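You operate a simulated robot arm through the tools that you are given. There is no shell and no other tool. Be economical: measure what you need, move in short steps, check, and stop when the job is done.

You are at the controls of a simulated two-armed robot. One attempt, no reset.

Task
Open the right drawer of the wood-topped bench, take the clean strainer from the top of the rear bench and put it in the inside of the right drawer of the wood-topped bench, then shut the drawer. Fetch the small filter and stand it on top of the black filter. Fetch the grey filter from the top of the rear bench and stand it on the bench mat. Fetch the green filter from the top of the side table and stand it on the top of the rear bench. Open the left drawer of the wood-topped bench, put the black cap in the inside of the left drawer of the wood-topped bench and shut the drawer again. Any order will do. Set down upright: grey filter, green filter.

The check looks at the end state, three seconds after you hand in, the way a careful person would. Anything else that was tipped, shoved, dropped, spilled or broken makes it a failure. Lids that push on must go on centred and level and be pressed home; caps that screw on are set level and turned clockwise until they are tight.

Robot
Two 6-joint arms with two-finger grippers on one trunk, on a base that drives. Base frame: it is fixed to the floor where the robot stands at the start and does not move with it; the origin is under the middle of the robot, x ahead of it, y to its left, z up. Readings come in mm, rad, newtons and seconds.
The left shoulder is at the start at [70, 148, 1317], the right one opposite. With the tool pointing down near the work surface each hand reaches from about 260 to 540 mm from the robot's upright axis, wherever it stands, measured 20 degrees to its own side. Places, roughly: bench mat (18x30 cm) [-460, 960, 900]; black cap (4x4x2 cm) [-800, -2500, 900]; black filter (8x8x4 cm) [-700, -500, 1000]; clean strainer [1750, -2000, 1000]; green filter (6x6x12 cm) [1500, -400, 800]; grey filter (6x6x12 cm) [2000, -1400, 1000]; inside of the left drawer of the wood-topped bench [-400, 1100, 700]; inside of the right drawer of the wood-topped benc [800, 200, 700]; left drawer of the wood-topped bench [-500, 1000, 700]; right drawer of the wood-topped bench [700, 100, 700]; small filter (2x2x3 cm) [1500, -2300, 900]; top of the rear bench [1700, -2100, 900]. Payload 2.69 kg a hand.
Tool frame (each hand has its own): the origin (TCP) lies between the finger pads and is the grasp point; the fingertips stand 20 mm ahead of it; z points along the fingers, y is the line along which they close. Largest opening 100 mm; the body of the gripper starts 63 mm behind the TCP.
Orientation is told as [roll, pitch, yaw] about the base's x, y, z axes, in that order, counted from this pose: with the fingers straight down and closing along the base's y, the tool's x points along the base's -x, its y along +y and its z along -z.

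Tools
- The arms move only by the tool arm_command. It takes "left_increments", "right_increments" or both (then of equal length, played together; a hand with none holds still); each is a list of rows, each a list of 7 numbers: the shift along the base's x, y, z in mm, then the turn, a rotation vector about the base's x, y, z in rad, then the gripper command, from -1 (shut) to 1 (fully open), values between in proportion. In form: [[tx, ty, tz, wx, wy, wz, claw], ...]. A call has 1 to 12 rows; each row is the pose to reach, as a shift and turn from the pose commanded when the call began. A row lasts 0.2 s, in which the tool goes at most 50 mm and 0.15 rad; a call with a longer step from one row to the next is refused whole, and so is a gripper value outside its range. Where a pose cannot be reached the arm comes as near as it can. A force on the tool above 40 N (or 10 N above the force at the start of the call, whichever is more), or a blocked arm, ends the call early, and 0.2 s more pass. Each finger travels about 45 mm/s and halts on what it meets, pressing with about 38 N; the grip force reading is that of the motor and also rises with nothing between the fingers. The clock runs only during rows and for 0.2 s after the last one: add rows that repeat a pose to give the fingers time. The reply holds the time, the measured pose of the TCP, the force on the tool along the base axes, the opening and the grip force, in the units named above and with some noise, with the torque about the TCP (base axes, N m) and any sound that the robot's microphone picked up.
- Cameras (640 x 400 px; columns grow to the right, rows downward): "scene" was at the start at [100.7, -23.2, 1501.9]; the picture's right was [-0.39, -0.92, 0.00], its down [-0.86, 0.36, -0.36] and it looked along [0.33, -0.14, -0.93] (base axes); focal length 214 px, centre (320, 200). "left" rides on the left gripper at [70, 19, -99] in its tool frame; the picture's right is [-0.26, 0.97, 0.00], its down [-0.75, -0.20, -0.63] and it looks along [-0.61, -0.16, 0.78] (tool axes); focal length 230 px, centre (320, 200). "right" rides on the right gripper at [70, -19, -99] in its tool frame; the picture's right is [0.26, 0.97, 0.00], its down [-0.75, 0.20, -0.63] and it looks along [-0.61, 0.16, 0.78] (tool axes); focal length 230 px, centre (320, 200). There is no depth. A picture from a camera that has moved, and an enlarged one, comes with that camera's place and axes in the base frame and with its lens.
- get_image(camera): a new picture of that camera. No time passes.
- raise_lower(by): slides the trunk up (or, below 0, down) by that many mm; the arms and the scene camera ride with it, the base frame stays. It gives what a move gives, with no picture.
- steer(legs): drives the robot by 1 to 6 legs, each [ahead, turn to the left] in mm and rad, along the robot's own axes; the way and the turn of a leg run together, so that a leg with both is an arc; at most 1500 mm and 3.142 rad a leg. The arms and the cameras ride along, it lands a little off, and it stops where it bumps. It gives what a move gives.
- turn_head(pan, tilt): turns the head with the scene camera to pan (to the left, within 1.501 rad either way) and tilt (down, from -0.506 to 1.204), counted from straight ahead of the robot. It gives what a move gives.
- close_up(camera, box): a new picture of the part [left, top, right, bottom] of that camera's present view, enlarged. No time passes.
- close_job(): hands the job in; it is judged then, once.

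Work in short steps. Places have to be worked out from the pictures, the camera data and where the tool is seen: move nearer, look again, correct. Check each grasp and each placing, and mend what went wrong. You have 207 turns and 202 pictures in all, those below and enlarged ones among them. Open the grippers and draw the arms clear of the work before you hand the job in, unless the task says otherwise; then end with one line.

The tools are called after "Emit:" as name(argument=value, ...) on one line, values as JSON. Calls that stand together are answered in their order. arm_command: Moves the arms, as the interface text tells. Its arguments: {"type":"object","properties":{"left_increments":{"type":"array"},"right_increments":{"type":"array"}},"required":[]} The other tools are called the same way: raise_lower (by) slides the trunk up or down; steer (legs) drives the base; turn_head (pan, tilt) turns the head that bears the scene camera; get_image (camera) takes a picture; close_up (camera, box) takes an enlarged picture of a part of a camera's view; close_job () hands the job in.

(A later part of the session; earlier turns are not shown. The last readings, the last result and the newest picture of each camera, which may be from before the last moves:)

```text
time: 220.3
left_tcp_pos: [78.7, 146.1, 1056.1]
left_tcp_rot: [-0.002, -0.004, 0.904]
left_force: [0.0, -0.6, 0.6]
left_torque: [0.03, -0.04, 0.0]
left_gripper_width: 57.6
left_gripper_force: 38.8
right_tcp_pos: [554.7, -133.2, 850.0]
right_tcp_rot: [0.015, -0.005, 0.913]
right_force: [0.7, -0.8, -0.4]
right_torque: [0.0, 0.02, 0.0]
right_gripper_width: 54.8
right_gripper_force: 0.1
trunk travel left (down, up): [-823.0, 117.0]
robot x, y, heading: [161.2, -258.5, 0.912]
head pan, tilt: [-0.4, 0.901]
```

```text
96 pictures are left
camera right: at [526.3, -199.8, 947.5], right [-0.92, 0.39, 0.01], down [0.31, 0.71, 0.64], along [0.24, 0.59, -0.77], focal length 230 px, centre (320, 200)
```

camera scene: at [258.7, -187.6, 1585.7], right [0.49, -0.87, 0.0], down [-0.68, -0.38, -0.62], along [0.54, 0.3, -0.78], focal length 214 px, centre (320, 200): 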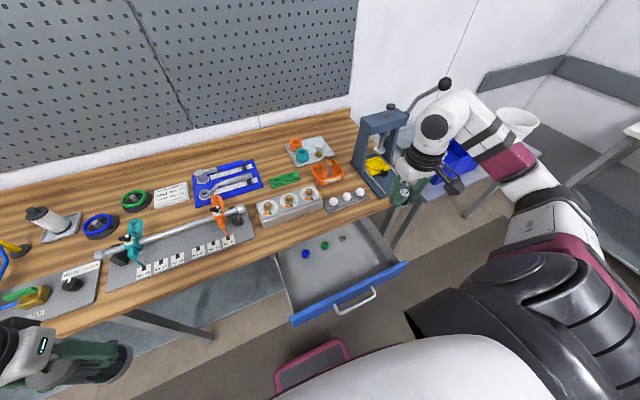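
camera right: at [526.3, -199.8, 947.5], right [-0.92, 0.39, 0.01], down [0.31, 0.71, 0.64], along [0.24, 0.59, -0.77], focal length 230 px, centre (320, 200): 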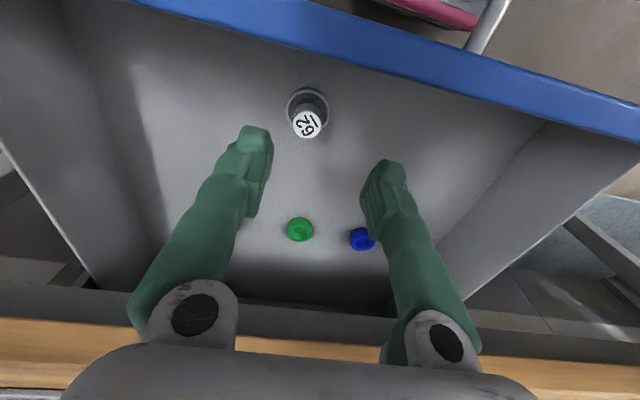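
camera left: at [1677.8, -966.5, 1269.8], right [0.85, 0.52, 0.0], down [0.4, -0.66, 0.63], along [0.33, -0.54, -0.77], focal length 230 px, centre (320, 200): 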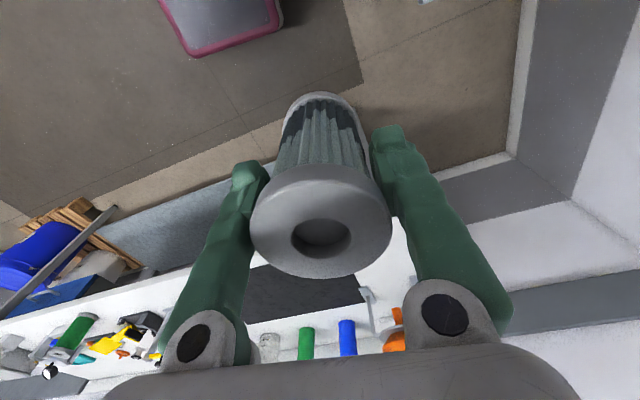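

The strainer stands in the drawer. I raise, then back off to the right-front position so I can tilt the hand and push the drawer shut.

Emit:
raise_lower(by=70)

Emit:
steer(legs=[[0, 0.475], [-317, 0], [0, -0.448]])

```text
time: 221.4
left_tcp_pos: [80.0, 146.0, 1125.1]
left_tcp_rot: [-0.003, -0.003, 0.904]
left_force: [0.9, 0.5, -0.7]
left_torque: [-0.02, -0.04, 0.0]
left_gripper_width: 57.7
left_gripper_force: 37.3
right_tcp_pos: [554.2, -132.4, 919.3]
right_tcp_rot: [0.013, -0.005, 0.912]
right_force: [0.3, -0.7, 0.1]
right_torque: [-0.01, 0.0, -0.02]
right_gripper_width: 54.7
right_gripper_force: 0.0
trunk travel left (down, up): [-893.0, 47.0]
robot x, y, heading: [162.4, -266.6, 0.909]
head pan, tilt: [-0.4, 0.901]
```

```text
time: 226.2
left_tcp_pos: [13.0, -162.0, 1124.3]
left_tcp_rot: [-0.001, -0.003, 0.924]
left_force: [-0.1, -0.3, -1.1]
left_torque: [-0.04, 0.01, 0.0]
left_gripper_width: 57.5
left_gripper_force: 38.0
right_tcp_pos: [493.2, -431.6, 918.9]
right_tcp_rot: [0.011, -0.005, 0.935]
right_force: [0.5, -0.1, -0.1]
right_torque: [0.0, -0.02, 0.0]
right_gripper_width: 54.9
right_gripper_force: 0.0
trunk travel left (down, up): [-893.0, 47.0]
robot x, y, heading: [107.2, -569.9, 0.929]
head pan, tilt: [-0.4, 0.901]
```

Now I lower the trunk, close the right hand and tilt it forward in its natural roll, right of the handle in front of the drawer face.

Emit:
raise_lower(by=-190)

Emit:
arm_command(right_increments=[[5, 13, 4, 0.11, -0.08, 0, -1], [11, 26, 8, 0.22, -0.16, 0, -1], [16, 39, 12, 0.33, -0.24, 0, -1], [22, 52, 16, 0.44, -0.32, 0, -1], [27, 65, 20, 0.55, -0.4, 0, -1], [33, 78, 25, 0.66, -0.48, 0, -1], [38, 90, 29, 0.77, -0.56, 0, -1], [44, 103, 33, 0.88, -0.645, 0, -1], [49, 116, 37, 0.99, -0.725, 0, -1], [55, 129, 41, 1.1, -0.805, 0, -1], [60, 142, 45, 1.17, -0.855, 0, -1]])

Emit:
get_image(camera="scene")

```text
time: 228.2
left_tcp_pos: [13.6, -162.0, 934.6]
left_tcp_rot: [-0.001, -0.004, 0.926]
left_force: [0.8, 0.0, -0.8]
left_torque: [-0.02, 0.01, -0.03]
left_gripper_width: 57.8
left_gripper_force: 38.0
right_tcp_pos: [493.9, -431.6, 729.5]
right_tcp_rot: [0.014, -0.004, 0.933]
right_force: [0.0, 0.4, 0.5]
right_torque: [0.02, -0.02, 0.02]
right_gripper_width: 54.8
right_gripper_force: 0.1
trunk travel left (down, up): [-703.0, 237.0]
robot x, y, heading: [104.9, -571.4, 0.935]
head pan, tilt: [-0.4, 0.901]
```

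```text
time: 230.6
left_tcp_pos: [13.8, -163.7, 936.5]
left_tcp_rot: [-0.002, -0.005, 0.924]
left_force: [0.4, 0.0, -0.7]
left_torque: [0.02, -0.02, 0.01]
left_gripper_width: 57.8
left_gripper_force: 37.7
right_tcp_pos: [596.5, -336.2, 830.9]
right_tcp_rot: [0.139, -1.383, 0.817]
right_force: [0.6, 0.8, 0.0]
right_torque: [-0.04, -0.03, 0.0]
right_gripper_width: 0.0
right_gripper_force: 29.7
right hand out of reach, approached as far as the arm can: row 3, 4, 5, 6, 7, 8, 9, 10, 11
trunk travel left (down, up): [-703.0, 237.0]
robot x, y, heading: [104.9, -568.1, 0.933]
head pan, tilt: [-0.4, 0.901]
```

```text
95 pictures are left
camera scene: at [199.2, -493.5, 1349.8], right [0.51, -0.86, 0.0], down [-0.67, -0.4, -0.62], along [0.53, 0.32, -0.78], focal length 214 px, centre (320, 200)
```

scene: 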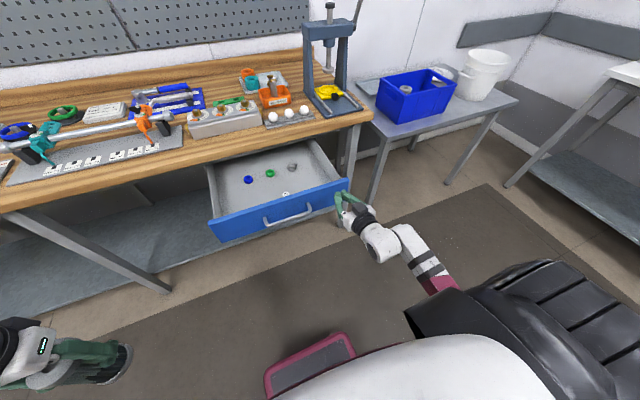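

The hand points forward but is 65 mm too far right and 56 mm high. I lower the trunk and turn the base 0.1 left.

Emit:
raise_lower(by=-58)

Emit:
steer(legs=[[-15, 0.1]])

Emit:
get_image(camera="scene")

Emit:
get_image(camera="right")

```text
time: 231.6
left_tcp_pos: [12.7, -162.9, 877.8]
left_tcp_rot: [-0.001, -0.002, 0.925]
left_force: [1.0, -0.4, -1.2]
left_torque: [0.01, 0.02, -0.02]
left_gripper_width: 57.6
left_gripper_force: 38.0
right_tcp_pos: [597.0, -338.1, 774.8]
right_tcp_rot: [0.134, -1.381, 0.82]
right_force: [0.2, 0.1, 0.4]
right_torque: [0.01, 0.01, 0.02]
right_gripper_width: 0.0
right_gripper_force: 29.0
trunk travel left (down, up): [-645.0, 295.0]
robot x, y, heading: [106.3, -570.1, 0.934]
head pan, tilt: [-0.4, 0.901]
```

```text
time: 232.5
left_tcp_pos: [-35.3, -187.0, 877.1]
left_tcp_rot: [-0.001, -0.003, 1.025]
left_force: [0.6, -0.1, -0.2]
left_torque: [0.04, -0.05, 0.0]
left_gripper_width: 57.7
left_gripper_force: 37.7
right_tcp_pos: [563.4, -301.7, 773.3]
right_tcp_rot: [0.138, -1.38, 0.918]
right_force: [-0.4, -0.6, -0.2]
right_torque: [-0.01, -0.02, -0.05]
right_gripper_width: 0.2
right_gripper_force: 29.5
trunk travel left (down, up): [-645.0, 295.0]
robot x, y, heading: [94.7, -582.1, 1.036]
head pan, tilt: [-0.4, 0.901]
```

```text
94 pictures are left
camera scene: at [183.1, -496.3, 1291.7], right [0.59, -0.81, 0.0], down [-0.63, -0.46, -0.62], along [0.5, 0.37, -0.78], focal length 214 px, centre (320, 200)
```

scene: 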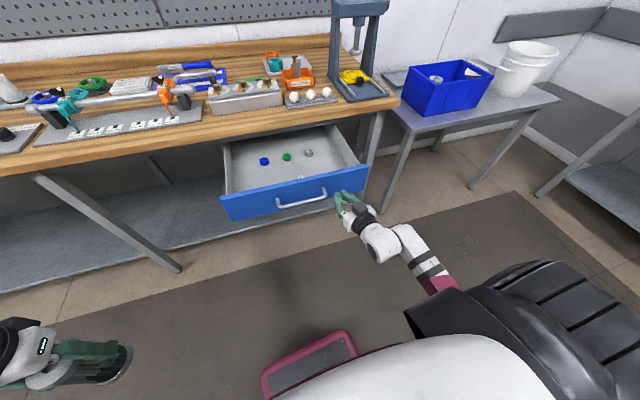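

```text
93 pictures are left
camera right: at [523.0, -404.9, 722.9], right [-0.87, 0.44, -0.23], down [-0.39, -0.33, 0.86], along [0.3, 0.84, 0.45], focal length 230 px, centre (320, 200)
```

right: 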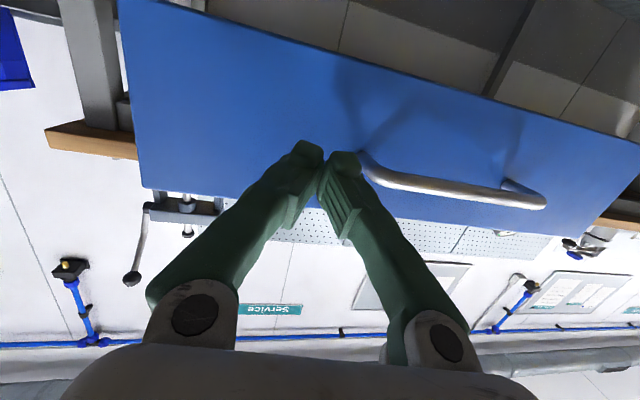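

The closed fingers face the drawer front just right of the handle. I push gently by driving ahead in steps.

Emit:
steer(legs=[[100, 0]])

Emit:
steer(legs=[[80, 0]])

Emit:
get_image(camera="scene")

```text
time: 233.7
left_tcp_pos: [17.2, -99.4, 876.4]
left_tcp_rot: [-0.001, -0.003, 1.023]
left_force: [-0.1, 0.1, -0.9]
left_torque: [-0.02, 0.0, 0.01]
left_gripper_width: 57.7
left_gripper_force: 38.1
right_tcp_pos: [615.5, -216.1, 772.9]
right_tcp_rot: [0.136, -1.378, 0.918]
right_force: [0.1, 0.3, -0.1]
right_torque: [-0.02, 0.01, 0.05]
right_gripper_width: 0.0
right_gripper_force: 29.2
trunk travel left (down, up): [-645.0, 295.0]
robot x, y, heading: [150.8, -493.5, 1.034]
head pan, tilt: [-0.4, 0.901]
```

```text
time: 234.7
left_tcp_pos: [58.2, -33.3, 877.0]
left_tcp_rot: [0.001, -0.003, 1.024]
left_force: [-0.1, -0.4, -0.5]
left_torque: [0.03, 0.03, 0.0]
left_gripper_width: 58.0
left_gripper_force: 38.1
right_tcp_pos: [655.2, -148.0, 772.8]
right_tcp_rot: [0.139, -1.379, 0.917]
right_force: [-0.5, 0.4, 0.1]
right_torque: [-0.01, 0.01, -0.01]
right_gripper_width: 0.0
right_gripper_force: 29.3
trunk travel left (down, up): [-645.0, 295.0]
robot x, y, heading: [189.7, -427.1, 1.03]
head pan, tilt: [-0.4, 0.901]
```

```text
92 pictures are left
camera scene: at [274.9, -343.3, 1291.8], right [0.59, -0.81, 0.0], down [-0.63, -0.46, -0.62], along [0.5, 0.37, -0.78], focal length 214 px, centre (320, 200)
```

scene: 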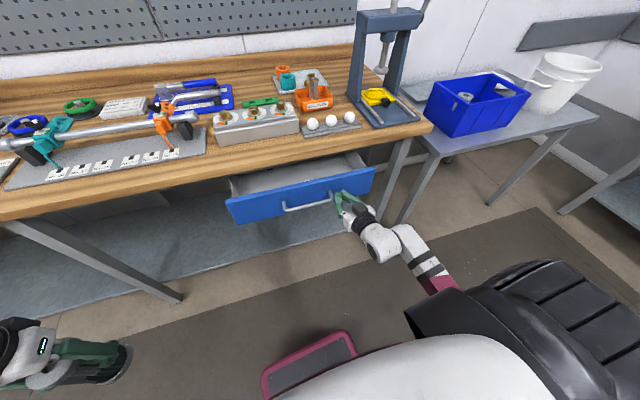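

The drawer is sliding in. I push on.

Emit:
steer(legs=[[95, 0]])

Emit:
steer(legs=[[25, 0]])

Emit:
get_image(camera="scene")

```text
time: 235.9
left_tcp_pos: [106.0, 42.0, 878.7]
left_tcp_rot: [0.002, -0.002, 1.02]
left_force: [0.9, 0.6, -1.1]
left_torque: [0.01, 0.03, 0.02]
left_gripper_width: 57.6
left_gripper_force: 38.1
right_tcp_pos: [704.6, -78.5, 773.5]
right_tcp_rot: [0.206, -1.367, 0.829]
right_force: [19.0, -13.0, 8.0]
right_torque: [0.03, 0.09, 0.15]
right_gripper_width: 0.2
right_gripper_force: 29.2
trunk travel left (down, up): [-645.0, 295.0]
robot x, y, heading: [236.1, -353.0, 1.015]
head pan, tilt: [-0.4, 0.901]
stopped in leg 1: the force on the tool passed its limit at 44 N (the readings are from after the stop); the commanded pose is now the measured one
```

```text
time: 236.9
left_tcp_pos: [119.7, 64.0, 877.5]
left_tcp_rot: [0.004, -0.002, 1.021]
left_force: [0.3, 0.7, -0.7]
left_torque: [-0.03, 0.01, 0.01]
left_gripper_width: 57.8
left_gripper_force: 37.7
right_tcp_pos: [719.8, -57.7, 773.1]
right_tcp_rot: [0.257, -1.35, 0.768]
right_force: [21.2, -14.7, 0.7]
right_torque: [0.0, -0.05, 0.15]
right_gripper_width: 0.0
right_gripper_force: 29.5
trunk travel left (down, up): [-645.0, 295.0]
robot x, y, heading: [246.6, -330.0, 1.003]
head pan, tilt: [-0.4, 0.901]
stopped in leg 1: the force on the tool passed its limit at 41 N (the readings are from after the stop); the commanded pose is now the measured one
```

```text
91 pictures are left
camera scene: at [341.2, -249.9, 1291.6], right [0.56, -0.83, 0.0], down [-0.65, -0.44, -0.62], along [0.51, 0.35, -0.79], focal length 214 px, centre (320, 200)
```

scene: 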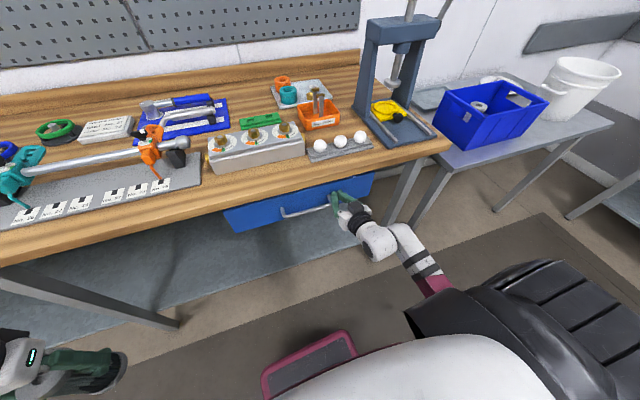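

A sideways force: the finger rubs against the handle post. The drawer looks nearly shut; I zoom to check.

Emit:
close_up(camera="scene", box=[210, 130, 410, 250])

Emit:
get_image(camera="right")

```text
3.20 times, centred on (310, 190) of scene
camera zoom: at [341.2, -249.9, 1291.6], right [0.56, -0.83, 0.0], down [-0.65, -0.44, -0.62], along [0.51, 0.35, -0.79], focal length 686 px, centre (352, 232)
```

zoom: 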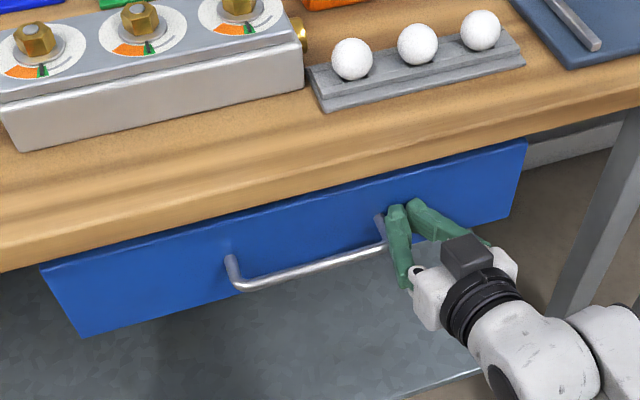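

```text
89 pictures are left
camera right: at [674.0, -160.1, 724.8], right [-0.86, 0.47, -0.2], down [-0.37, -0.31, 0.88], along [0.35, 0.83, 0.44], focal length 230 px, centre (320, 200)
```

right: 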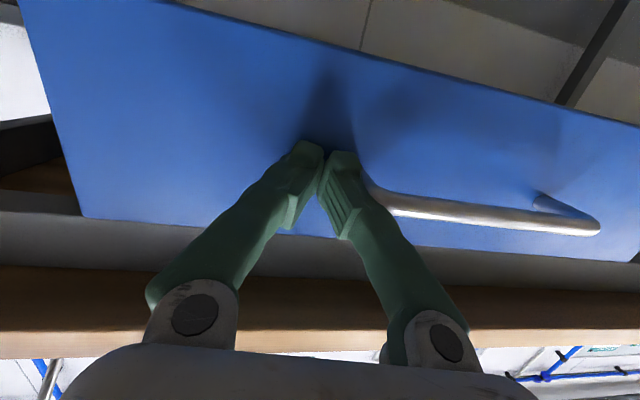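

About 12 mm remain. I turn 0.04 right to free the finger from the post, and push the last bit.

Emit:
steer(legs=[[0, -0.035]])

Emit:
steer(legs=[[25, 0]])

Emit:
close_up(camera="scene", box=[210, 130, 410, 250])

```text
time: 237.7
left_tcp_pos: [129.8, 69.0, 876.3]
left_tcp_rot: [-0.002, -0.003, 0.987]
left_force: [0.6, 0.5, -0.7]
left_torque: [0.01, 0.0, -0.02]
left_gripper_width: 57.9
left_gripper_force: 38.1
right_tcp_pos: [725.5, -71.0, 774.3]
right_tcp_rot: [0.225, -1.36, 0.77]
right_force: [-0.6, -0.1, 0.1]
right_torque: [0.01, 0.0, -0.04]
right_gripper_width: 0.0
right_gripper_force: 29.2
trunk travel left (down, up): [-645.0, 295.0]
robot x, y, heading: [248.2, -335.7, 0.972]
head pan, tilt: [-0.4, 0.901]
```

```text
time: 238.6
left_tcp_pos: [144.6, 88.4, 877.2]
left_tcp_rot: [-0.002, -0.003, 0.983]
left_force: [0.5, 0.5, -1.0]
left_torque: [0.0, 0.0, 0.02]
left_gripper_width: 57.5
left_gripper_force: 37.6
right_tcp_pos: [736.7, -54.0, 776.6]
right_tcp_rot: [0.248, -1.359, 0.747]
right_force: [-3.4, -3.3, 1.4]
right_torque: [0.03, -0.1, -0.03]
right_gripper_width: 0.0
right_gripper_force: 29.3
trunk travel left (down, up): [-645.0, 295.0]
robot x, y, heading: [263.2, -311.4, 0.966]
head pan, tilt: [-0.4, 0.901]
stopped in leg 1: the force on the tool passed its limit at 76 N (the readings are from after the stop); the commanded pose is now the measured one
```

```text
3.20 times, centred on (310, 190) of scene
camera zoom: at [351.8, -232.2, 1291.9], right [0.54, -0.84, 0.0], down [-0.66, -0.42, -0.62], along [0.52, 0.34, -0.78], focal length 686 px, centre (352, 232)
```

zoom: 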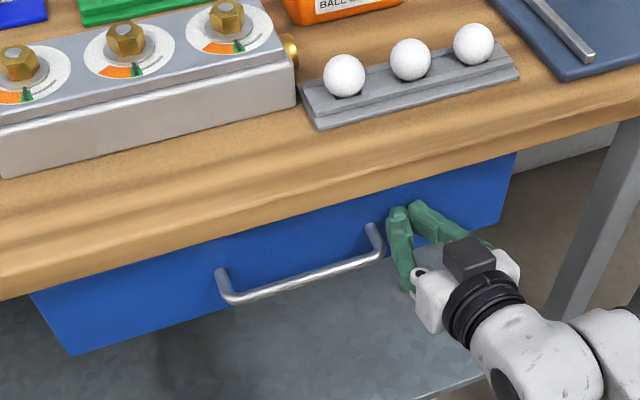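

The drawer is shut (handle back at its original place, hard stop felt). I back off and raise the trunk.

Emit:
steer(legs=[[-200, 0]])

Emit:
raise_lower(by=220)

Emit:
steer(legs=[[0, 0.908], [311, 0], [0, 0.636], [770, 0], [0, 0.306], [398, 0]])

```text
time: 240.2
left_tcp_pos: [31.0, -76.8, 876.3]
left_tcp_rot: [0.0, -0.001, 0.982]
left_force: [-0.1, -0.6, -0.4]
left_torque: [0.03, 0.01, -0.01]
left_gripper_width: 58.1
left_gripper_force: 38.2
right_tcp_pos: [625.2, -221.2, 774.9]
right_tcp_rot: [0.247, -1.358, 0.745]
right_force: [-1.1, -0.1, -0.2]
right_torque: [-0.05, -0.02, 0.01]
right_gripper_width: 0.0
right_gripper_force: 29.3
trunk travel left (down, up): [-645.0, 295.0]
robot x, y, heading: [147.4, -480.3, 0.964]
head pan, tilt: [-0.4, 0.901]
```

```text
time: 242.6
left_tcp_pos: [32.0, -78.2, 1096.7]
left_tcp_rot: [-0.001, -0.001, 0.984]
left_force: [-0.7, 0.0, -1.1]
left_torque: [-0.02, 0.0, 0.0]
left_gripper_width: 57.8
left_gripper_force: 37.7
right_tcp_pos: [624.4, -221.2, 995.4]
right_tcp_rot: [0.247, -1.358, 0.746]
right_force: [1.6, 0.2, 0.1]
right_torque: [-0.01, -0.02, 0.0]
right_gripper_width: 0.0
right_gripper_force: 29.4
trunk travel left (down, up): [-865.0, 75.0]
robot x, y, heading: [145.6, -478.6, 0.968]
head pan, tilt: [-0.4, 0.901]
```

```text
time: 255.6
left_tcp_pos: [-1290.3, 203.9, 1096.8]
left_tcp_rot: [-0.002, -0.004, 2.818]
left_force: [-0.1, -0.6, -1.0]
left_torque: [0.02, 0.0, -0.06]
left_gripper_width: 57.8
left_gripper_force: 37.6
right_tcp_pos: [-1305.6, 812.3, 996.7]
right_tcp_rot: [0.25, -1.359, 2.577]
right_force: [-0.1, -0.3, -0.6]
right_torque: [0.0, -0.04, 0.02]
right_gripper_width: 0.0
right_gripper_force: 29.4
trunk travel left (down, up): [-865.0, 75.0]
robot x, y, heading: [-936.7, 420.0, 2.805]
head pan, tilt: [-0.4, 0.901]
```

On place. I turn to face the bench and look.

Emit:
steer(legs=[[0, -1.866]])

Emit:
turn_head(pan=0, tilt=0.7)

Emit:
get_image(camera="scene")

```text
time: 260.4
left_tcp_pos: [-1049.0, 824.0, 1095.8]
left_tcp_rot: [0.0, -0.002, 0.976]
left_force: [-0.3, 0.7, -0.9]
left_torque: [0.05, 0.04, -0.01]
left_gripper_width: 57.6
left_gripper_force: 37.9
right_tcp_pos: [-457.9, 676.2, 994.0]
right_tcp_rot: [0.248, -1.358, 0.74]
right_force: [-0.7, -0.7, 0.2]
right_torque: [-0.02, 0.0, -0.01]
right_gripper_width: 0.1
right_gripper_force: 29.4
trunk travel left (down, up): [-865.0, 75.0]
robot x, y, heading: [-929.8, 427.4, 0.962]
head pan, tilt: [-0.4, 0.901]
```

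```text
time: 261.3
left_tcp_pos: [-1048.6, 823.3, 1095.9]
left_tcp_rot: [-0.001, -0.002, 0.978]
left_force: [0.6, -0.2, -1.0]
left_torque: [-0.01, 0.0, -0.04]
left_gripper_width: 57.5
left_gripper_force: 37.6
right_tcp_pos: [-456.6, 676.8, 993.9]
right_tcp_rot: [0.251, -1.358, 0.738]
right_force: [-0.6, 0.7, -0.4]
right_torque: [0.0, 0.03, -0.01]
right_gripper_width: 0.1
right_gripper_force: 29.3
trunk travel left (down, up): [-865.0, 75.0]
robot x, y, heading: [-935.5, 418.4, 0.965]
head pan, tilt: [0.0, 0.7]
```

```text
87 pictures are left
camera scene: at [-858.3, 531.2, 1527.9], right [0.82, -0.57, 0.0], down [-0.37, -0.53, -0.76], along [0.44, 0.63, -0.64], focal length 214 px, centre (320, 200)
```

scene: 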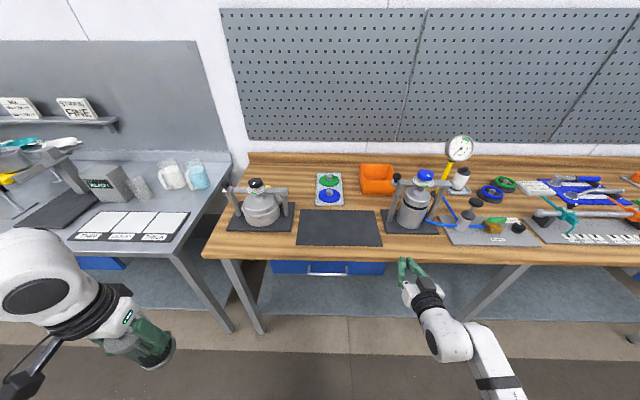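

The mat lies centred at (-457,967) and the left drawer's handle at u≈-988. With the right hand already tilted forward I open the left drawer now. First roll the hand by +90° so it can grip the bar, and lower the trunk.

Emit:
raise_lower(by=-140)

Emit:
arm_command(right_increments=[[0, 0, 0, 0.075, 0.115, -0.032, 1], [0, 0, 0, 0.15, 0.23, -0.064, 1], [0, 0, 0, 0.225, 0.344, -0.096, 1], [0, 0, 0, 0.3, 0.459, -0.128, 1], [0, 0, 0, 0.375, 0.574, -0.16, 1], [0, 0, 0, 0.45, 0.689, -0.19, 1], [0, 0, 0, 0.524, 0.804, -0.22, 1], [0, 0, 0, 0.6, 0.918, -0.25, 1], [0, 0, 0, 0.674, 1.033, -0.285, 1], [0, 0, 0, 0.75, 1.148, -0.316, 1], [0, 0, 0, 0.824, 1.263, -0.35, 1]])

Emit:
steer(legs=[[0, -0.795], [-83, 0], [0, 0.77]])

```text
time: 262.9
left_tcp_pos: [-1048.3, 822.8, 956.6]
left_tcp_rot: [-0.001, 0.0, 0.978]
left_force: [-0.4, 0.2, -1.1]
left_torque: [0.03, 0.02, 0.01]
left_gripper_width: 57.8
left_gripper_force: 37.7
right_tcp_pos: [-455.3, 676.7, 854.3]
right_tcp_rot: [0.248, -1.358, 0.739]
right_force: [0.3, 0.1, -0.3]
right_torque: [0.01, -0.01, 0.01]
right_gripper_width: 0.2
right_gripper_force: 29.4
trunk travel left (down, up): [-725.0, 215.0]
robot x, y, heading: [-935.7, 420.1, 0.961]
head pan, tilt: [0.0, 0.7]
```

```text
time: 265.3
left_tcp_pos: [-1049.4, 822.9, 955.9]
left_tcp_rot: [-0.003, -0.002, 0.977]
left_force: [0.2, 0.3, -1.6]
left_torque: [0.01, 0.02, -0.02]
left_gripper_width: 57.8
left_gripper_force: 37.7
right_tcp_pos: [-454.3, 674.8, 846.4]
right_tcp_rot: [1.344, 0.032, -0.592]
right_force: [0.1, 1.0, 0.3]
right_torque: [0.04, 0.0, 0.0]
right_gripper_width: 100.3
right_gripper_force: 0.0
right hand out of reach, approached as far as the arm can: row 5, 6, 7, 8, 9, 10, 11
trunk travel left (down, up): [-725.0, 215.0]
robot x, y, heading: [-932.6, 423.7, 0.965]
head pan, tilt: [0.0, 0.7]
```

```text
time: 270.6
left_tcp_pos: [-1119.7, 813.1, 956.4]
left_tcp_rot: [-0.002, -0.001, 0.947]
left_force: [-0.4, 0.0, -1.1]
left_torque: [0.02, -0.02, 0.01]
left_gripper_width: 57.8
left_gripper_force: 37.6
right_tcp_pos: [-528.4, 645.8, 846.5]
right_tcp_rot: [1.344, 0.026, -0.623]
right_force: [0.4, -0.5, -0.6]
right_torque: [-0.04, 0.02, 0.03]
right_gripper_width: 100.1
right_gripper_force: 0.0
trunk travel left (down, up): [-725.0, 215.0]
robot x, y, heading: [-1017.5, 406.8, 0.931]
head pan, tilt: [0.0, 0.7]
```

Rolled correctly. I move the hand in front of the left drawer's handle and look.

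Emit:
arm_command(right_increments=[[-23, 29, -15, 0, 0, 0, 1], [-47, 59, -30, 0, 0, 0, 1], [-70, 88, -45, 0, 0, 0, 1], [-94, 118, -60, 0, 0, 0, 1], [-117, 147, -74, 0, 0, 0, 1], [-117, 147, -74, 0, 0, 0, 1]])

Emit:
get_image(camera="right")

Emit:
close_up(camera="scene", box=[230, 170, 450, 310])

```text
time: 272.0
left_tcp_pos: [-1117.9, 813.3, 957.7]
left_tcp_rot: [-0.002, -0.001, 0.948]
left_force: [-0.8, 0.1, -0.4]
left_torque: [0.01, 0.0, -0.03]
left_gripper_width: 57.4
left_gripper_force: 37.9
right_tcp_pos: [-644.4, 791.5, 771.2]
right_tcp_rot: [1.344, 0.024, -0.622]
right_force: [-0.3, -0.5, 0.5]
right_torque: [0.0, 0.01, 0.01]
right_gripper_width: 100.1
right_gripper_force: 0.0
trunk travel left (down, up): [-725.0, 215.0]
robot x, y, heading: [-1020.0, 404.3, 0.931]
head pan, tilt: [0.0, 0.7]
```

```text
86 pictures are left
camera right: at [-760.8, 751.1, 777.9], right [-0.06, 0.31, 0.95], down [0.28, -0.9, 0.32], along [0.96, 0.29, -0.03], focal length 230 px, centre (320, 200)
```

right: 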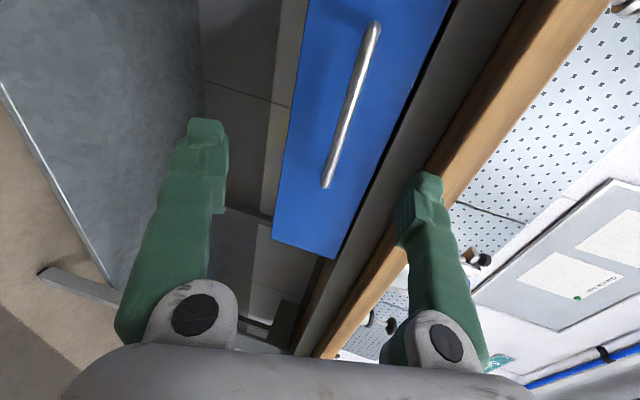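

```text
2.86 times, centred on (340, 240) of scene
camera zoom: at [-937.3, 515.0, 1387.9], right [0.8, -0.6, 0.0], down [-0.39, -0.52, -0.77], along [0.46, 0.61, -0.64], focal length 613 px, centre (263, 86)
```

zoom: 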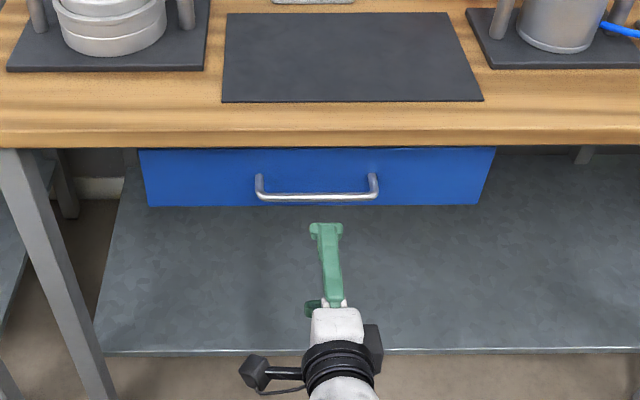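

Well aligned with the bar. Advance 113 mm and close.

Emit:
arm_command(right_increments=[[22, 30, 0, 0, 0, 0, 1], [44, 60, 0, 0, 0, 0, 1], [66, 91, 0, 0, 0, 0, 1], [66, 91, 0, 0, 0, 0, 1], [66, 91, 0, 0, 0, 0, -1], [66, 91, 0, 0, 0, 0, -1], [66, 91, 0, 0, 0, 0, -1], [66, 91, 0, 0, 0, 0, -1], [66, 91, 0, 0, 0, 0, -1], [66, 91, 0, 0, 0, 0, -1]])

Emit:
get_image(camera="right")

```text
time: 274.2
left_tcp_pos: [-1117.4, 815.8, 955.0]
left_tcp_rot: [-0.001, 0.002, 0.946]
left_force: [0.0, 0.1, -0.7]
left_torque: [0.03, 0.04, -0.01]
left_gripper_width: 57.8
left_gripper_force: 37.5
right_tcp_pos: [-579.5, 886.5, 769.6]
right_tcp_rot: [1.336, 0.025, -0.622]
right_force: [0.7, 2.4, -15.1]
right_torque: [-0.24, -0.35, 0.12]
right_gripper_width: 6.0
right_gripper_force: 23.2
trunk travel left (down, up): [-725.0, 215.0]
robot x, y, heading: [-1012.2, 410.2, 0.928]
head pan, tilt: [0.0, 0.7]
```

```text
84 pictures are left
camera right: at [-695.9, 845.9, 776.7], right [-0.06, 0.32, 0.95], down [0.29, -0.9, 0.32], along [0.96, 0.29, -0.04], focal length 230 px, centre (320, 200)
```

right: 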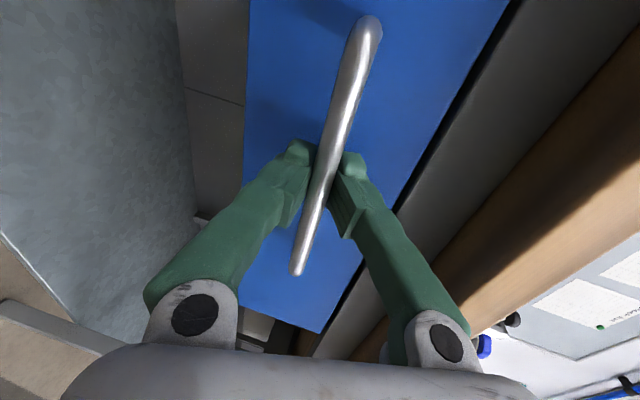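

The bar is gripped. I pull by driving back in two steps.

Emit:
steer(legs=[[-120, 0.008]])

Emit:
steer(legs=[[-100, 0]])

Emit:
get_image(camera="scene")

```text
time: 275.4
left_tcp_pos: [-1188.5, 716.6, 956.4]
left_tcp_rot: [0.002, 0.001, 0.953]
left_force: [0.5, 0.0, -1.0]
left_torque: [0.03, -0.01, -0.03]
left_gripper_width: 58.0
left_gripper_force: 38.1
right_tcp_pos: [-650.7, 791.3, 770.2]
right_tcp_rot: [1.335, 0.031, -0.618]
right_force: [13.4, -10.0, -23.4]
right_torque: [-0.52, -0.68, -0.51]
right_gripper_width: 5.9
right_gripper_force: 33.5
trunk travel left (down, up): [-725.0, 215.0]
robot x, y, heading: [-1090.8, 310.0, 0.937]
head pan, tilt: [0.0, 0.7]
```

```text
time: 276.6
left_tcp_pos: [-1248.8, 639.0, 956.0]
left_tcp_rot: [-0.001, 0.002, 0.954]
left_force: [0.6, 0.4, -0.9]
left_torque: [-0.04, 0.02, -0.04]
left_gripper_width: 57.5
left_gripper_force: 37.9
right_tcp_pos: [-710.1, 710.3, 769.3]
right_tcp_rot: [1.335, 0.03, -0.62]
right_force: [10.6, -5.5, -12.7]
right_torque: [-0.45, -0.72, -0.38]
right_gripper_width: 5.9
right_gripper_force: 32.8
trunk travel left (down, up): [-725.0, 215.0]
robot x, y, heading: [-1147.3, 231.9, 0.924]
head pan, tilt: [0.0, 0.7]
```

```text
83 pictures are left
camera scene: at [-1063.7, 341.7, 1387.5], right [0.8, -0.6, 0.0], down [-0.39, -0.52, -0.76], along [0.46, 0.61, -0.65], focal length 214 px, centre (320, 200)
```

scene: 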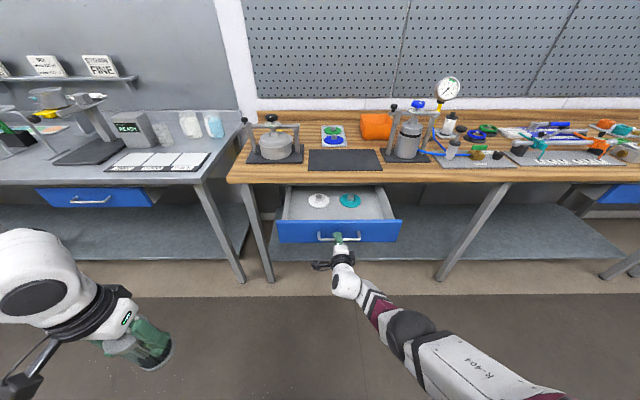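

The drawer is open 220 mm. I open the fingers and back away straight.

Emit:
arm_command(right_increments=[[0, 0, 0, 0, 0, 0, 0.2], [0, 0, 0, 0, 0, 0, 0.2], [0, 0, 0, 0, 0, 0, 0.2], [0, 0, 0, 0, 0, 0, 0.2]])

Emit:
steer(legs=[[-120, 0]])

Emit:
get_image(camera="right")

```text
time: 277.6
left_tcp_pos: [-1251.7, 638.0, 956.1]
left_tcp_rot: [-0.001, -0.001, 0.951]
left_force: [-0.9, 0.3, -0.7]
left_torque: [-0.03, 0.04, 0.03]
left_gripper_width: 57.9
left_gripper_force: 38.0
right_tcp_pos: [-711.6, 711.3, 770.6]
right_tcp_rot: [1.337, 0.025, -0.622]
right_force: [-0.3, -0.8, -0.6]
right_torque: [-0.01, 0.01, -0.01]
right_gripper_width: 60.0
right_gripper_force: 0.2
trunk travel left (down, up): [-725.0, 215.0]
robot x, y, heading: [-1146.6, 233.9, 0.93]
head pan, tilt: [0.0, 0.7]
```

```text
time: 278.8
left_tcp_pos: [-1321.3, 542.2, 956.8]
left_tcp_rot: [-0.001, 0.0, 0.951]
left_force: [-0.5, 0.1, -0.7]
left_torque: [-0.03, 0.02, 0.02]
left_gripper_width: 57.6
left_gripper_force: 38.5
right_tcp_pos: [-782.9, 613.5, 771.0]
right_tcp_rot: [1.336, 0.025, -0.623]
right_force: [0.0, 0.6, -0.1]
right_torque: [0.02, -0.01, 0.02]
right_gripper_width: 60.1
right_gripper_force: 0.1
trunk travel left (down, up): [-725.0, 215.0]
robot x, y, heading: [-1218.9, 135.4, 0.933]
head pan, tilt: [0.0, 0.7]
```

```text
82 pictures are left
camera right: at [-898.5, 573.3, 777.7], right [-0.06, 0.32, 0.95], down [0.29, -0.9, 0.32], along [0.96, 0.29, -0.04], focal length 230 px, centre (320, 200)
```

right: 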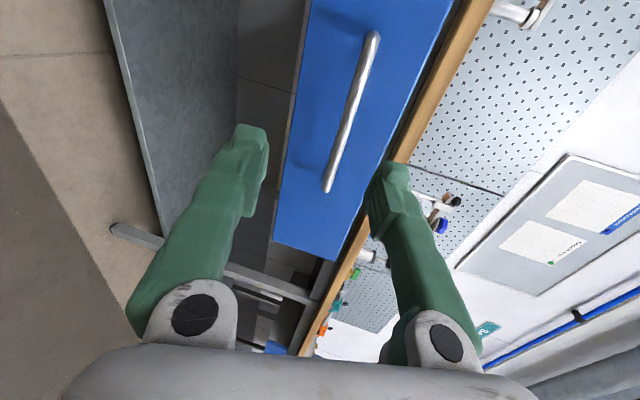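

Now I bring the right hand back to the downward posture: out to the right first, then roll, then un-tilt.

Emit:
arm_command(right_increments=[[12, -37, 6, 0, 0, 0, 0.2], [24, -74, 12, 0, 0, 0, 0.2], [36, -111, 18, 0, 0, 0, 0.2], [48, -148, 24, 0, 0, 0, 0.2], [60, -185, 30, 0, 0, 0, 0.2], [72, -222, 35, 0, 0, 0, 0.2], [83, -259, 40, 0, 0, 0, 0.2]])

Emit:
arm_command(right_increments=[[0, 0, 0, -0.083, -0.108, 0.028, 0.2], [0, 0, 0, -0.165, -0.215, 0.055, 0.2], [0, 0, 0, -0.248, -0.323, 0.083, 0.2], [0, 0, 0, -0.33, -0.431, 0.11, 0.2], [0, 0, 0, -0.413, -0.539, 0.138, 0.2], [0, 0, 0, -0.495, -0.646, 0.165, 0.2], [0, 0, 0, -0.578, -0.754, 0.193, 0.2], [0, 0, 0, -0.66, -0.862, 0.22, 0.2], [0, 0, 0, -0.743, -0.97, 0.248, 0.2], [0, 0, 0, -0.825, -1.077, 0.275, 0.2], [0, 0, 0, -0.908, -1.185, 0.303, 0.2]])

Emit:
arm_command(right_increments=[[-7, -10, 8, -0.11, 0.08, 0, 0.2], [-14, -20, 16, -0.22, 0.16, 0, 0.2], [-21, -30, 24, -0.33, 0.24, 0, 0.2], [-28, -40, 32, -0.44, 0.32, 0, 0.2], [-35, -50, 40, -0.55, 0.4, 0, 0.2], [-42, -60, 48, -0.66, 0.48, 0, 0.2], [-49, -70, 56, -0.77, 0.56, 0, 0.2], [-56, -80, 64, -0.88, 0.645, 0, 0.2], [-63, -90, 72, -0.99, 0.725, 0, 0.2], [-70, -98, 80, -1.1, 0.805, 0, 0.2], [-77, -105, 90, -1.19, 0.87, 0, 0.2]])

```text
time: 280.4
left_tcp_pos: [-1321.2, 540.9, 957.0]
left_tcp_rot: [0.0, -0.003, 0.949]
left_force: [0.0, -0.8, -0.9]
left_torque: [0.02, -0.03, -0.01]
left_gripper_width: 57.5
left_gripper_force: 38.2
right_tcp_pos: [-697.9, 351.1, 814.0]
right_tcp_rot: [1.333, 0.028, -0.622]
right_force: [-0.2, 0.6, 0.1]
right_torque: [0.01, 0.0, 0.05]
right_gripper_width: 60.3
right_gripper_force: 0.1
trunk travel left (down, up): [-725.0, 215.0]
robot x, y, heading: [-1217.4, 139.5, 0.932]
head pan, tilt: [0.0, 0.7]
```

```text
time: 282.8
left_tcp_pos: [-1321.9, 542.0, 956.9]
left_tcp_rot: [-0.002, -0.003, 0.951]
left_force: [0.7, 0.4, -0.9]
left_torque: [0.01, 0.03, 0.01]
left_gripper_width: 57.8
left_gripper_force: 38.2
right_tcp_pos: [-697.2, 352.3, 807.7]
right_tcp_rot: [0.243, -1.327, 0.647]
right_force: [0.5, 0.3, -0.5]
right_torque: [0.05, 0.02, -0.02]
right_gripper_width: 60.0
right_gripper_force: 0.1
right hand out of reach, approached as far as the arm can: row 7, 8, 11
trunk travel left (down, up): [-725.0, 215.0]
robot x, y, heading: [-1221.6, 136.5, 0.924]
head pan, tilt: [0.0, 0.7]
```

```text
time: 285.2
left_tcp_pos: [-1321.2, 541.1, 957.0]
left_tcp_rot: [-0.001, -0.005, 0.95]
left_force: [-0.2, -0.6, -0.4]
left_torque: [0.01, -0.01, -0.03]
left_gripper_width: 57.7
left_gripper_force: 38.5
right_tcp_pos: [-741.8, 178.0, 869.7]
right_tcp_rot: [-0.047, 0.121, 0.868]
right_force: [-0.2, 0.0, -0.4]
right_torque: [0.07, 0.0, 0.0]
right_gripper_width: 60.1
right_gripper_force: 0.2
right hand out of reach, approached as far as the arm can: row 1, 9, 10, 11
trunk travel left (down, up): [-725.0, 215.0]
robot x, y, heading: [-1217.6, 135.1, 0.926]
head pan, tilt: [0.0, 0.7]
```

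Right hand nearly vertical. I raise the trunk, level the right hand into the travel pose and raise the left one, then drive to the mat-placing position.

Emit:
raise_lower(by=155)

Emit:
arm_command(right_increments=[[0, 0, 30, 0.04, -0.014, 0.02, 0.2], [0, 0, 60, 0.08, -0.028, 0.04, 0.2], [0, 0, 90, 0.123, -0.042, 0.06, 0.2], [0, 0, 120, 0.123, -0.042, 0.06, 0.2], [0, 0, 145, 0.123, -0.042, 0.06, 0.2]], left_increments=[[0, 0, 10, 0, 0, 0, -1], [0, 0, 20, 0, 0, 0, -1], [0, 0, 30, 0, 0, 0, -1], [0, 0, 40, 0, 0, 0, -1], [0, 0, 50, 0, 0, 0, -1]])

Emit:
steer(legs=[[0, -0.806], [527, 0], [0, 0.819], [330, 0]])

Emit:
turn_head(pan=0.5, tilt=0.8)

Emit:
get_image(camera="scene")

Emit:
get_image(camera="left")

```text
time: 287.0
left_tcp_pos: [-1321.3, 540.7, 1111.2]
left_tcp_rot: [-0.003, 0.0, 0.951]
left_force: [0.4, -0.3, -0.7]
left_torque: [0.01, -0.04, -0.02]
left_gripper_width: 57.6
left_gripper_force: 37.5
right_tcp_pos: [-742.5, 180.5, 1024.1]
right_tcp_rot: [-0.047, 0.119, 0.869]
right_force: [-0.2, -0.6, 0.5]
right_torque: [-0.04, -0.02, -0.04]
right_gripper_width: 59.9
right_gripper_force: 0.0
trunk travel left (down, up): [-880.0, 60.0]
robot x, y, heading: [-1218.2, 138.4, 0.933]
head pan, tilt: [0.0, 0.7]
```

```text
time: 288.2
left_tcp_pos: [-1320.9, 542.8, 1160.1]
left_tcp_rot: [-0.002, -0.002, 0.952]
left_force: [-0.4, 0.4, -0.2]
left_torque: [0.0, 0.0, 0.03]
left_gripper_width: 57.6
left_gripper_force: 38.1
left hand out of reach, approached as far as the arm can: row 5
right_tcp_pos: [-744.5, 179.3, 1171.4]
right_tcp_rot: [-0.003, -0.004, 0.931]
right_force: [-0.3, 1.3, -0.5]
right_torque: [0.01, 0.0, 0.0]
right_gripper_width: 60.1
right_gripper_force: 0.0
trunk travel left (down, up): [-880.0, 60.0]
robot x, y, heading: [-1217.7, 135.8, 0.928]
head pan, tilt: [0.0, 0.7]
```

```text
time: 289.2
left_tcp_pos: [-1291.0, 550.6, 1159.6]
left_tcp_rot: [-0.004, -0.001, 0.877]
left_force: [-0.4, 0.7, -0.6]
left_torque: [-0.04, -0.03, 0.02]
left_gripper_width: 57.7
left_gripper_force: 38.3
right_tcp_pos: [-744.3, 145.5, 1172.9]
right_tcp_rot: [-0.002, -0.003, 0.855]
right_force: [0.0, 0.2, -0.2]
right_torque: [-0.01, -0.03, -0.02]
right_gripper_width: 60.2
right_gripper_force: 0.0
trunk travel left (down, up): [-880.0, 60.0]
robot x, y, heading: [-1222.5, 137.9, 0.858]
head pan, tilt: [0.0, 0.7]
stopped in leg 1: the robot was blocked; the commanded pose is now the measured one
```

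```text
time: 290.1
left_tcp_pos: [-1289.1, 548.8, 1161.1]
left_tcp_rot: [-0.001, -0.002, 0.876]
left_force: [0.2, 0.1, -1.4]
left_torque: [0.0, 0.05, 0.04]
left_gripper_width: 57.7
left_gripper_force: 37.9
right_tcp_pos: [-741.6, 143.5, 1170.9]
right_tcp_rot: [0.0, -0.004, 0.855]
right_force: [-0.4, -0.4, -0.2]
right_torque: [0.01, 0.04, 0.02]
right_gripper_width: 60.1
right_gripper_force: 0.1
trunk travel left (down, up): [-880.0, 60.0]
robot x, y, heading: [-1220.4, 134.0, 0.859]
head pan, tilt: [0.499, 0.799]
```

```text
81 pictures are left
camera scene: at [-1170.3, 252.3, 1534.7], right [0.98, -0.21, 0.0], down [-0.15, -0.7, -0.7], along [0.15, 0.68, -0.72], focal length 214 px, centre (320, 200)
```

scene: 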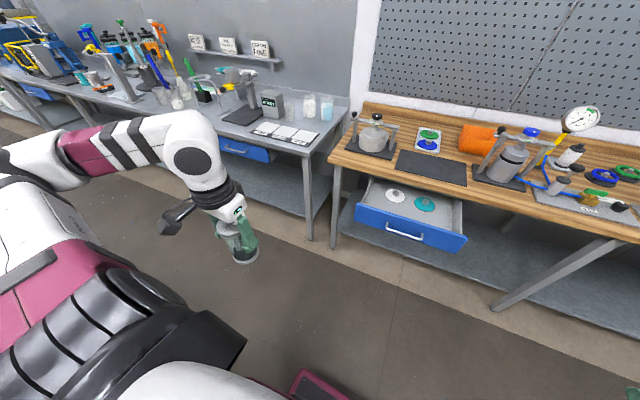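

```text
80 pictures are left
camera left: at [-1347.0, 505.7, 1259.4], right [-0.58, 0.82, 0.0], down [0.63, 0.45, 0.63], along [0.51, 0.36, -0.78], focal length 230 px, centre (320, 200)
```

left: 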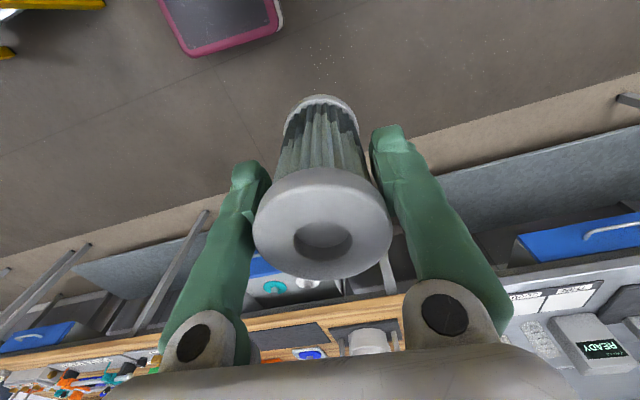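

The right rear touched something (the filter stand is near). I drive ahead first, then turn.

Emit:
steer(legs=[[270, 0], [0, -0.62], [400, 0]])

```text
time: 295.8
left_tcp_pos: [-483.4, 825.9, 1160.5]
left_tcp_rot: [-0.003, -0.004, 0.277]
left_force: [-0.6, -0.5, -1.2]
left_torque: [0.03, -0.03, -0.04]
left_gripper_width: 57.7
left_gripper_force: 37.6
right_tcp_pos: [-258.8, 183.5, 1170.9]
right_tcp_rot: [-0.002, -0.006, 0.256]
right_force: [-0.3, -0.5, -0.6]
right_torque: [-0.01, -0.03, -0.02]
right_gripper_width: 60.0
right_gripper_force: 0.2
trunk travel left (down, up): [-880.0, 60.0]
robot x, y, heading: [-654.0, 444.4, 0.264]
head pan, tilt: [0.499, 0.799]
```

Emit:
steer(legs=[[0, 0.054], [170, 0], [0, 0.62]])

Emit:
get_image(camera="left")

Emit:
get_image(camera="scene")

```text
time: 298.3
left_tcp_pos: [-382.2, 899.9, 1159.9]
left_tcp_rot: [0.006, 0.005, 0.439]
left_force: [1.2, -0.6, -1.6]
left_torque: [0.01, 0.04, -0.02]
left_gripper_width: 57.7
left_gripper_force: 37.9
right_tcp_pos: [-57.7, 302.8, 1168.8]
right_tcp_rot: [-0.001, -0.002, 0.419]
right_force: [0.3, 0.9, -1.0]
right_torque: [0.01, 0.01, 0.0]
right_gripper_width: 60.0
right_gripper_force: 0.0
trunk travel left (down, up): [-880.0, 60.0]
robot x, y, heading: [-493.7, 498.1, 0.412]
head pan, tilt: [0.499, 0.799]
stopped in leg 3: the robot was blocked; the commanded pose is now the measured one
```

```text
79 pictures are left
camera left: at [-452.8, 887.0, 1259.7], right [-0.18, 0.98, 0.0], down [0.77, 0.13, 0.62], along [0.61, 0.11, -0.78], focal length 230 px, centre (320, 200)
```

left: 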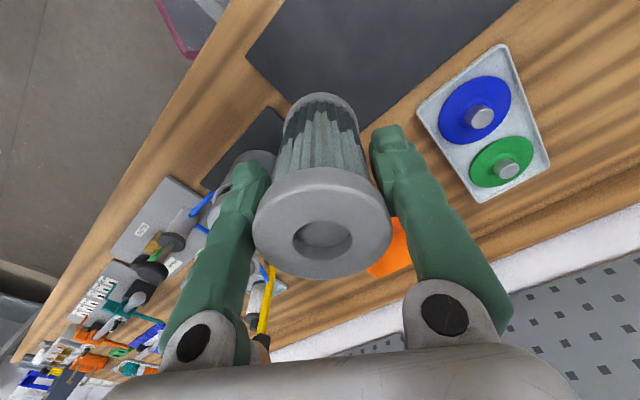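

```text
78 pictures are left
camera scene: at [-398.9, 580.9, 1534.6], right [0.79, -0.61, 0.0], down [-0.44, -0.57, -0.7], along [0.43, 0.55, -0.72], focal length 214 px, centre (320, 200)
```

scene: 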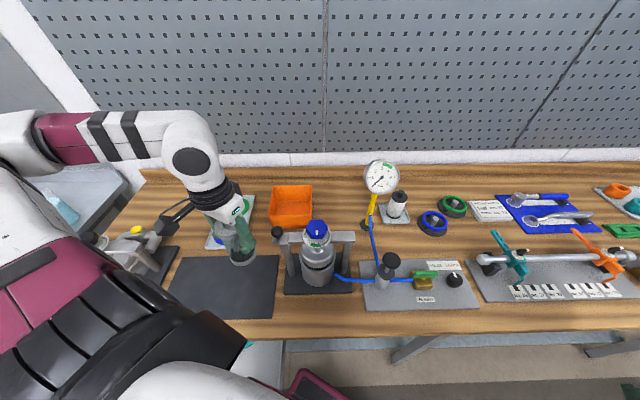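

The left side touched the open drawer on turning. From here the left hand is already over the mat's right half; I shift it toward the mat's inside and lower to 1040.

Emit:
arm_command(left_increments=[[-6, 5, -20, 0, 0, 0, -1], [-12, 10, -40, 0, 0, 0, -1], [-18, 16, -60, 0, 0, 0, -1], [-24, 22, -85, 0, 0, 0, -1], [-30, 27, -110, 0, 0, 0, -1], [-30, 27, -125, 0, 0, 0, -1]])

Emit:
get_image(camera="left")

Emit:
close_up(camera="scene", box=[140, 170, 340, 330])

```text
time: 299.7
left_tcp_pos: [-414.0, 929.4, 1035.6]
left_tcp_rot: [0.004, 0.005, 0.438]
left_force: [0.4, -0.2, -1.9]
left_torque: [-0.01, 0.0, 0.01]
left_gripper_width: 57.7
left_gripper_force: 37.8
right_tcp_pos: [-59.5, 304.2, 1170.2]
right_tcp_rot: [-0.001, -0.003, 0.42]
right_force: [0.3, 0.0, 0.1]
right_torque: [0.01, 0.04, 0.03]
right_gripper_width: 59.9
right_gripper_force: 0.1
trunk travel left (down, up): [-880.0, 60.0]
robot x, y, heading: [-495.3, 503.2, 0.413]
head pan, tilt: [0.499, 0.799]
```

```text
77 pictures are left
camera left: at [-483.6, 915.4, 1134.7], right [-0.18, 0.98, 0.0], down [0.77, 0.13, 0.62], along [0.61, 0.11, -0.78], focal length 230 px, centre (320, 200)
```

left: 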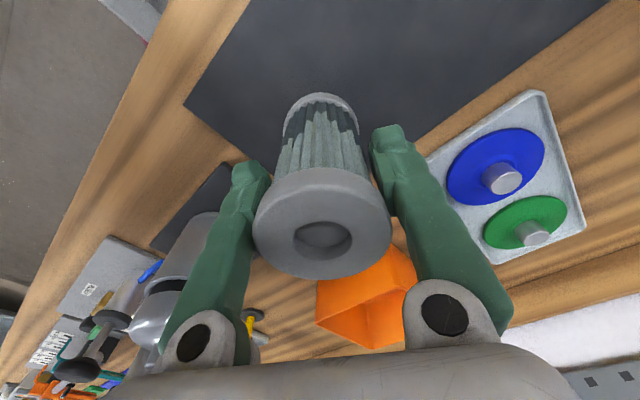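

```text
2.50 times, centred on (240, 250) of scene
camera zoom: at [-400.5, 582.0, 1534.7], right [0.79, -0.61, 0.0], down [-0.44, -0.57, -0.7], along [0.43, 0.55, -0.72], focal length 536 px, centre (520, 75)
```

zoom: 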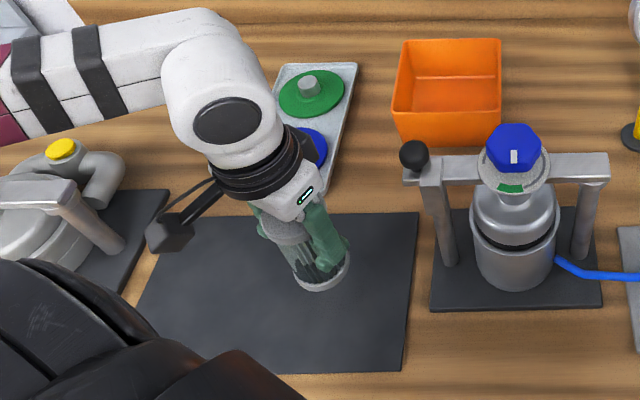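

The filter is over the mat's inside. I shift 20 mm toward the mat's middle and lower until contact.

Emit:
arm_command(left_increments=[[-6, -8, -12, 0, 0, 0, -1], [-12, -16, -24, 0, 0, 0, -1], [-12, -16, -30, 0, 0, 0, -1], [-12, -16, -34, 0, 0, 0, -1], [-12, -16, -37, 0, 0, 0, -1], [-12, -16, -40, 0, 0, 0, -1], [-12, -16, -43, 0, 0, 0, -1], [-12, -16, -46, 0, 0, 0, -1]])

```text
time: 301.5
left_tcp_pos: [-427.0, 913.4, 989.8]
left_tcp_rot: [0.005, 0.004, 0.439]
left_force: [0.2, 2.3, 4.4]
left_torque: [0.13, -0.17, 0.08]
left_gripper_width: 57.6
left_gripper_force: 38.0
right_tcp_pos: [-59.5, 302.5, 1169.8]
right_tcp_rot: [-0.002, -0.001, 0.418]
right_force: [0.3, -1.2, -0.7]
right_torque: [-0.02, 0.01, 0.01]
right_gripper_width: 60.3
right_gripper_force: 0.1
trunk travel left (down, up): [-880.0, 60.0]
robot x, y, heading: [-495.6, 500.6, 0.414]
head pan, tilt: [0.499, 0.799]
```

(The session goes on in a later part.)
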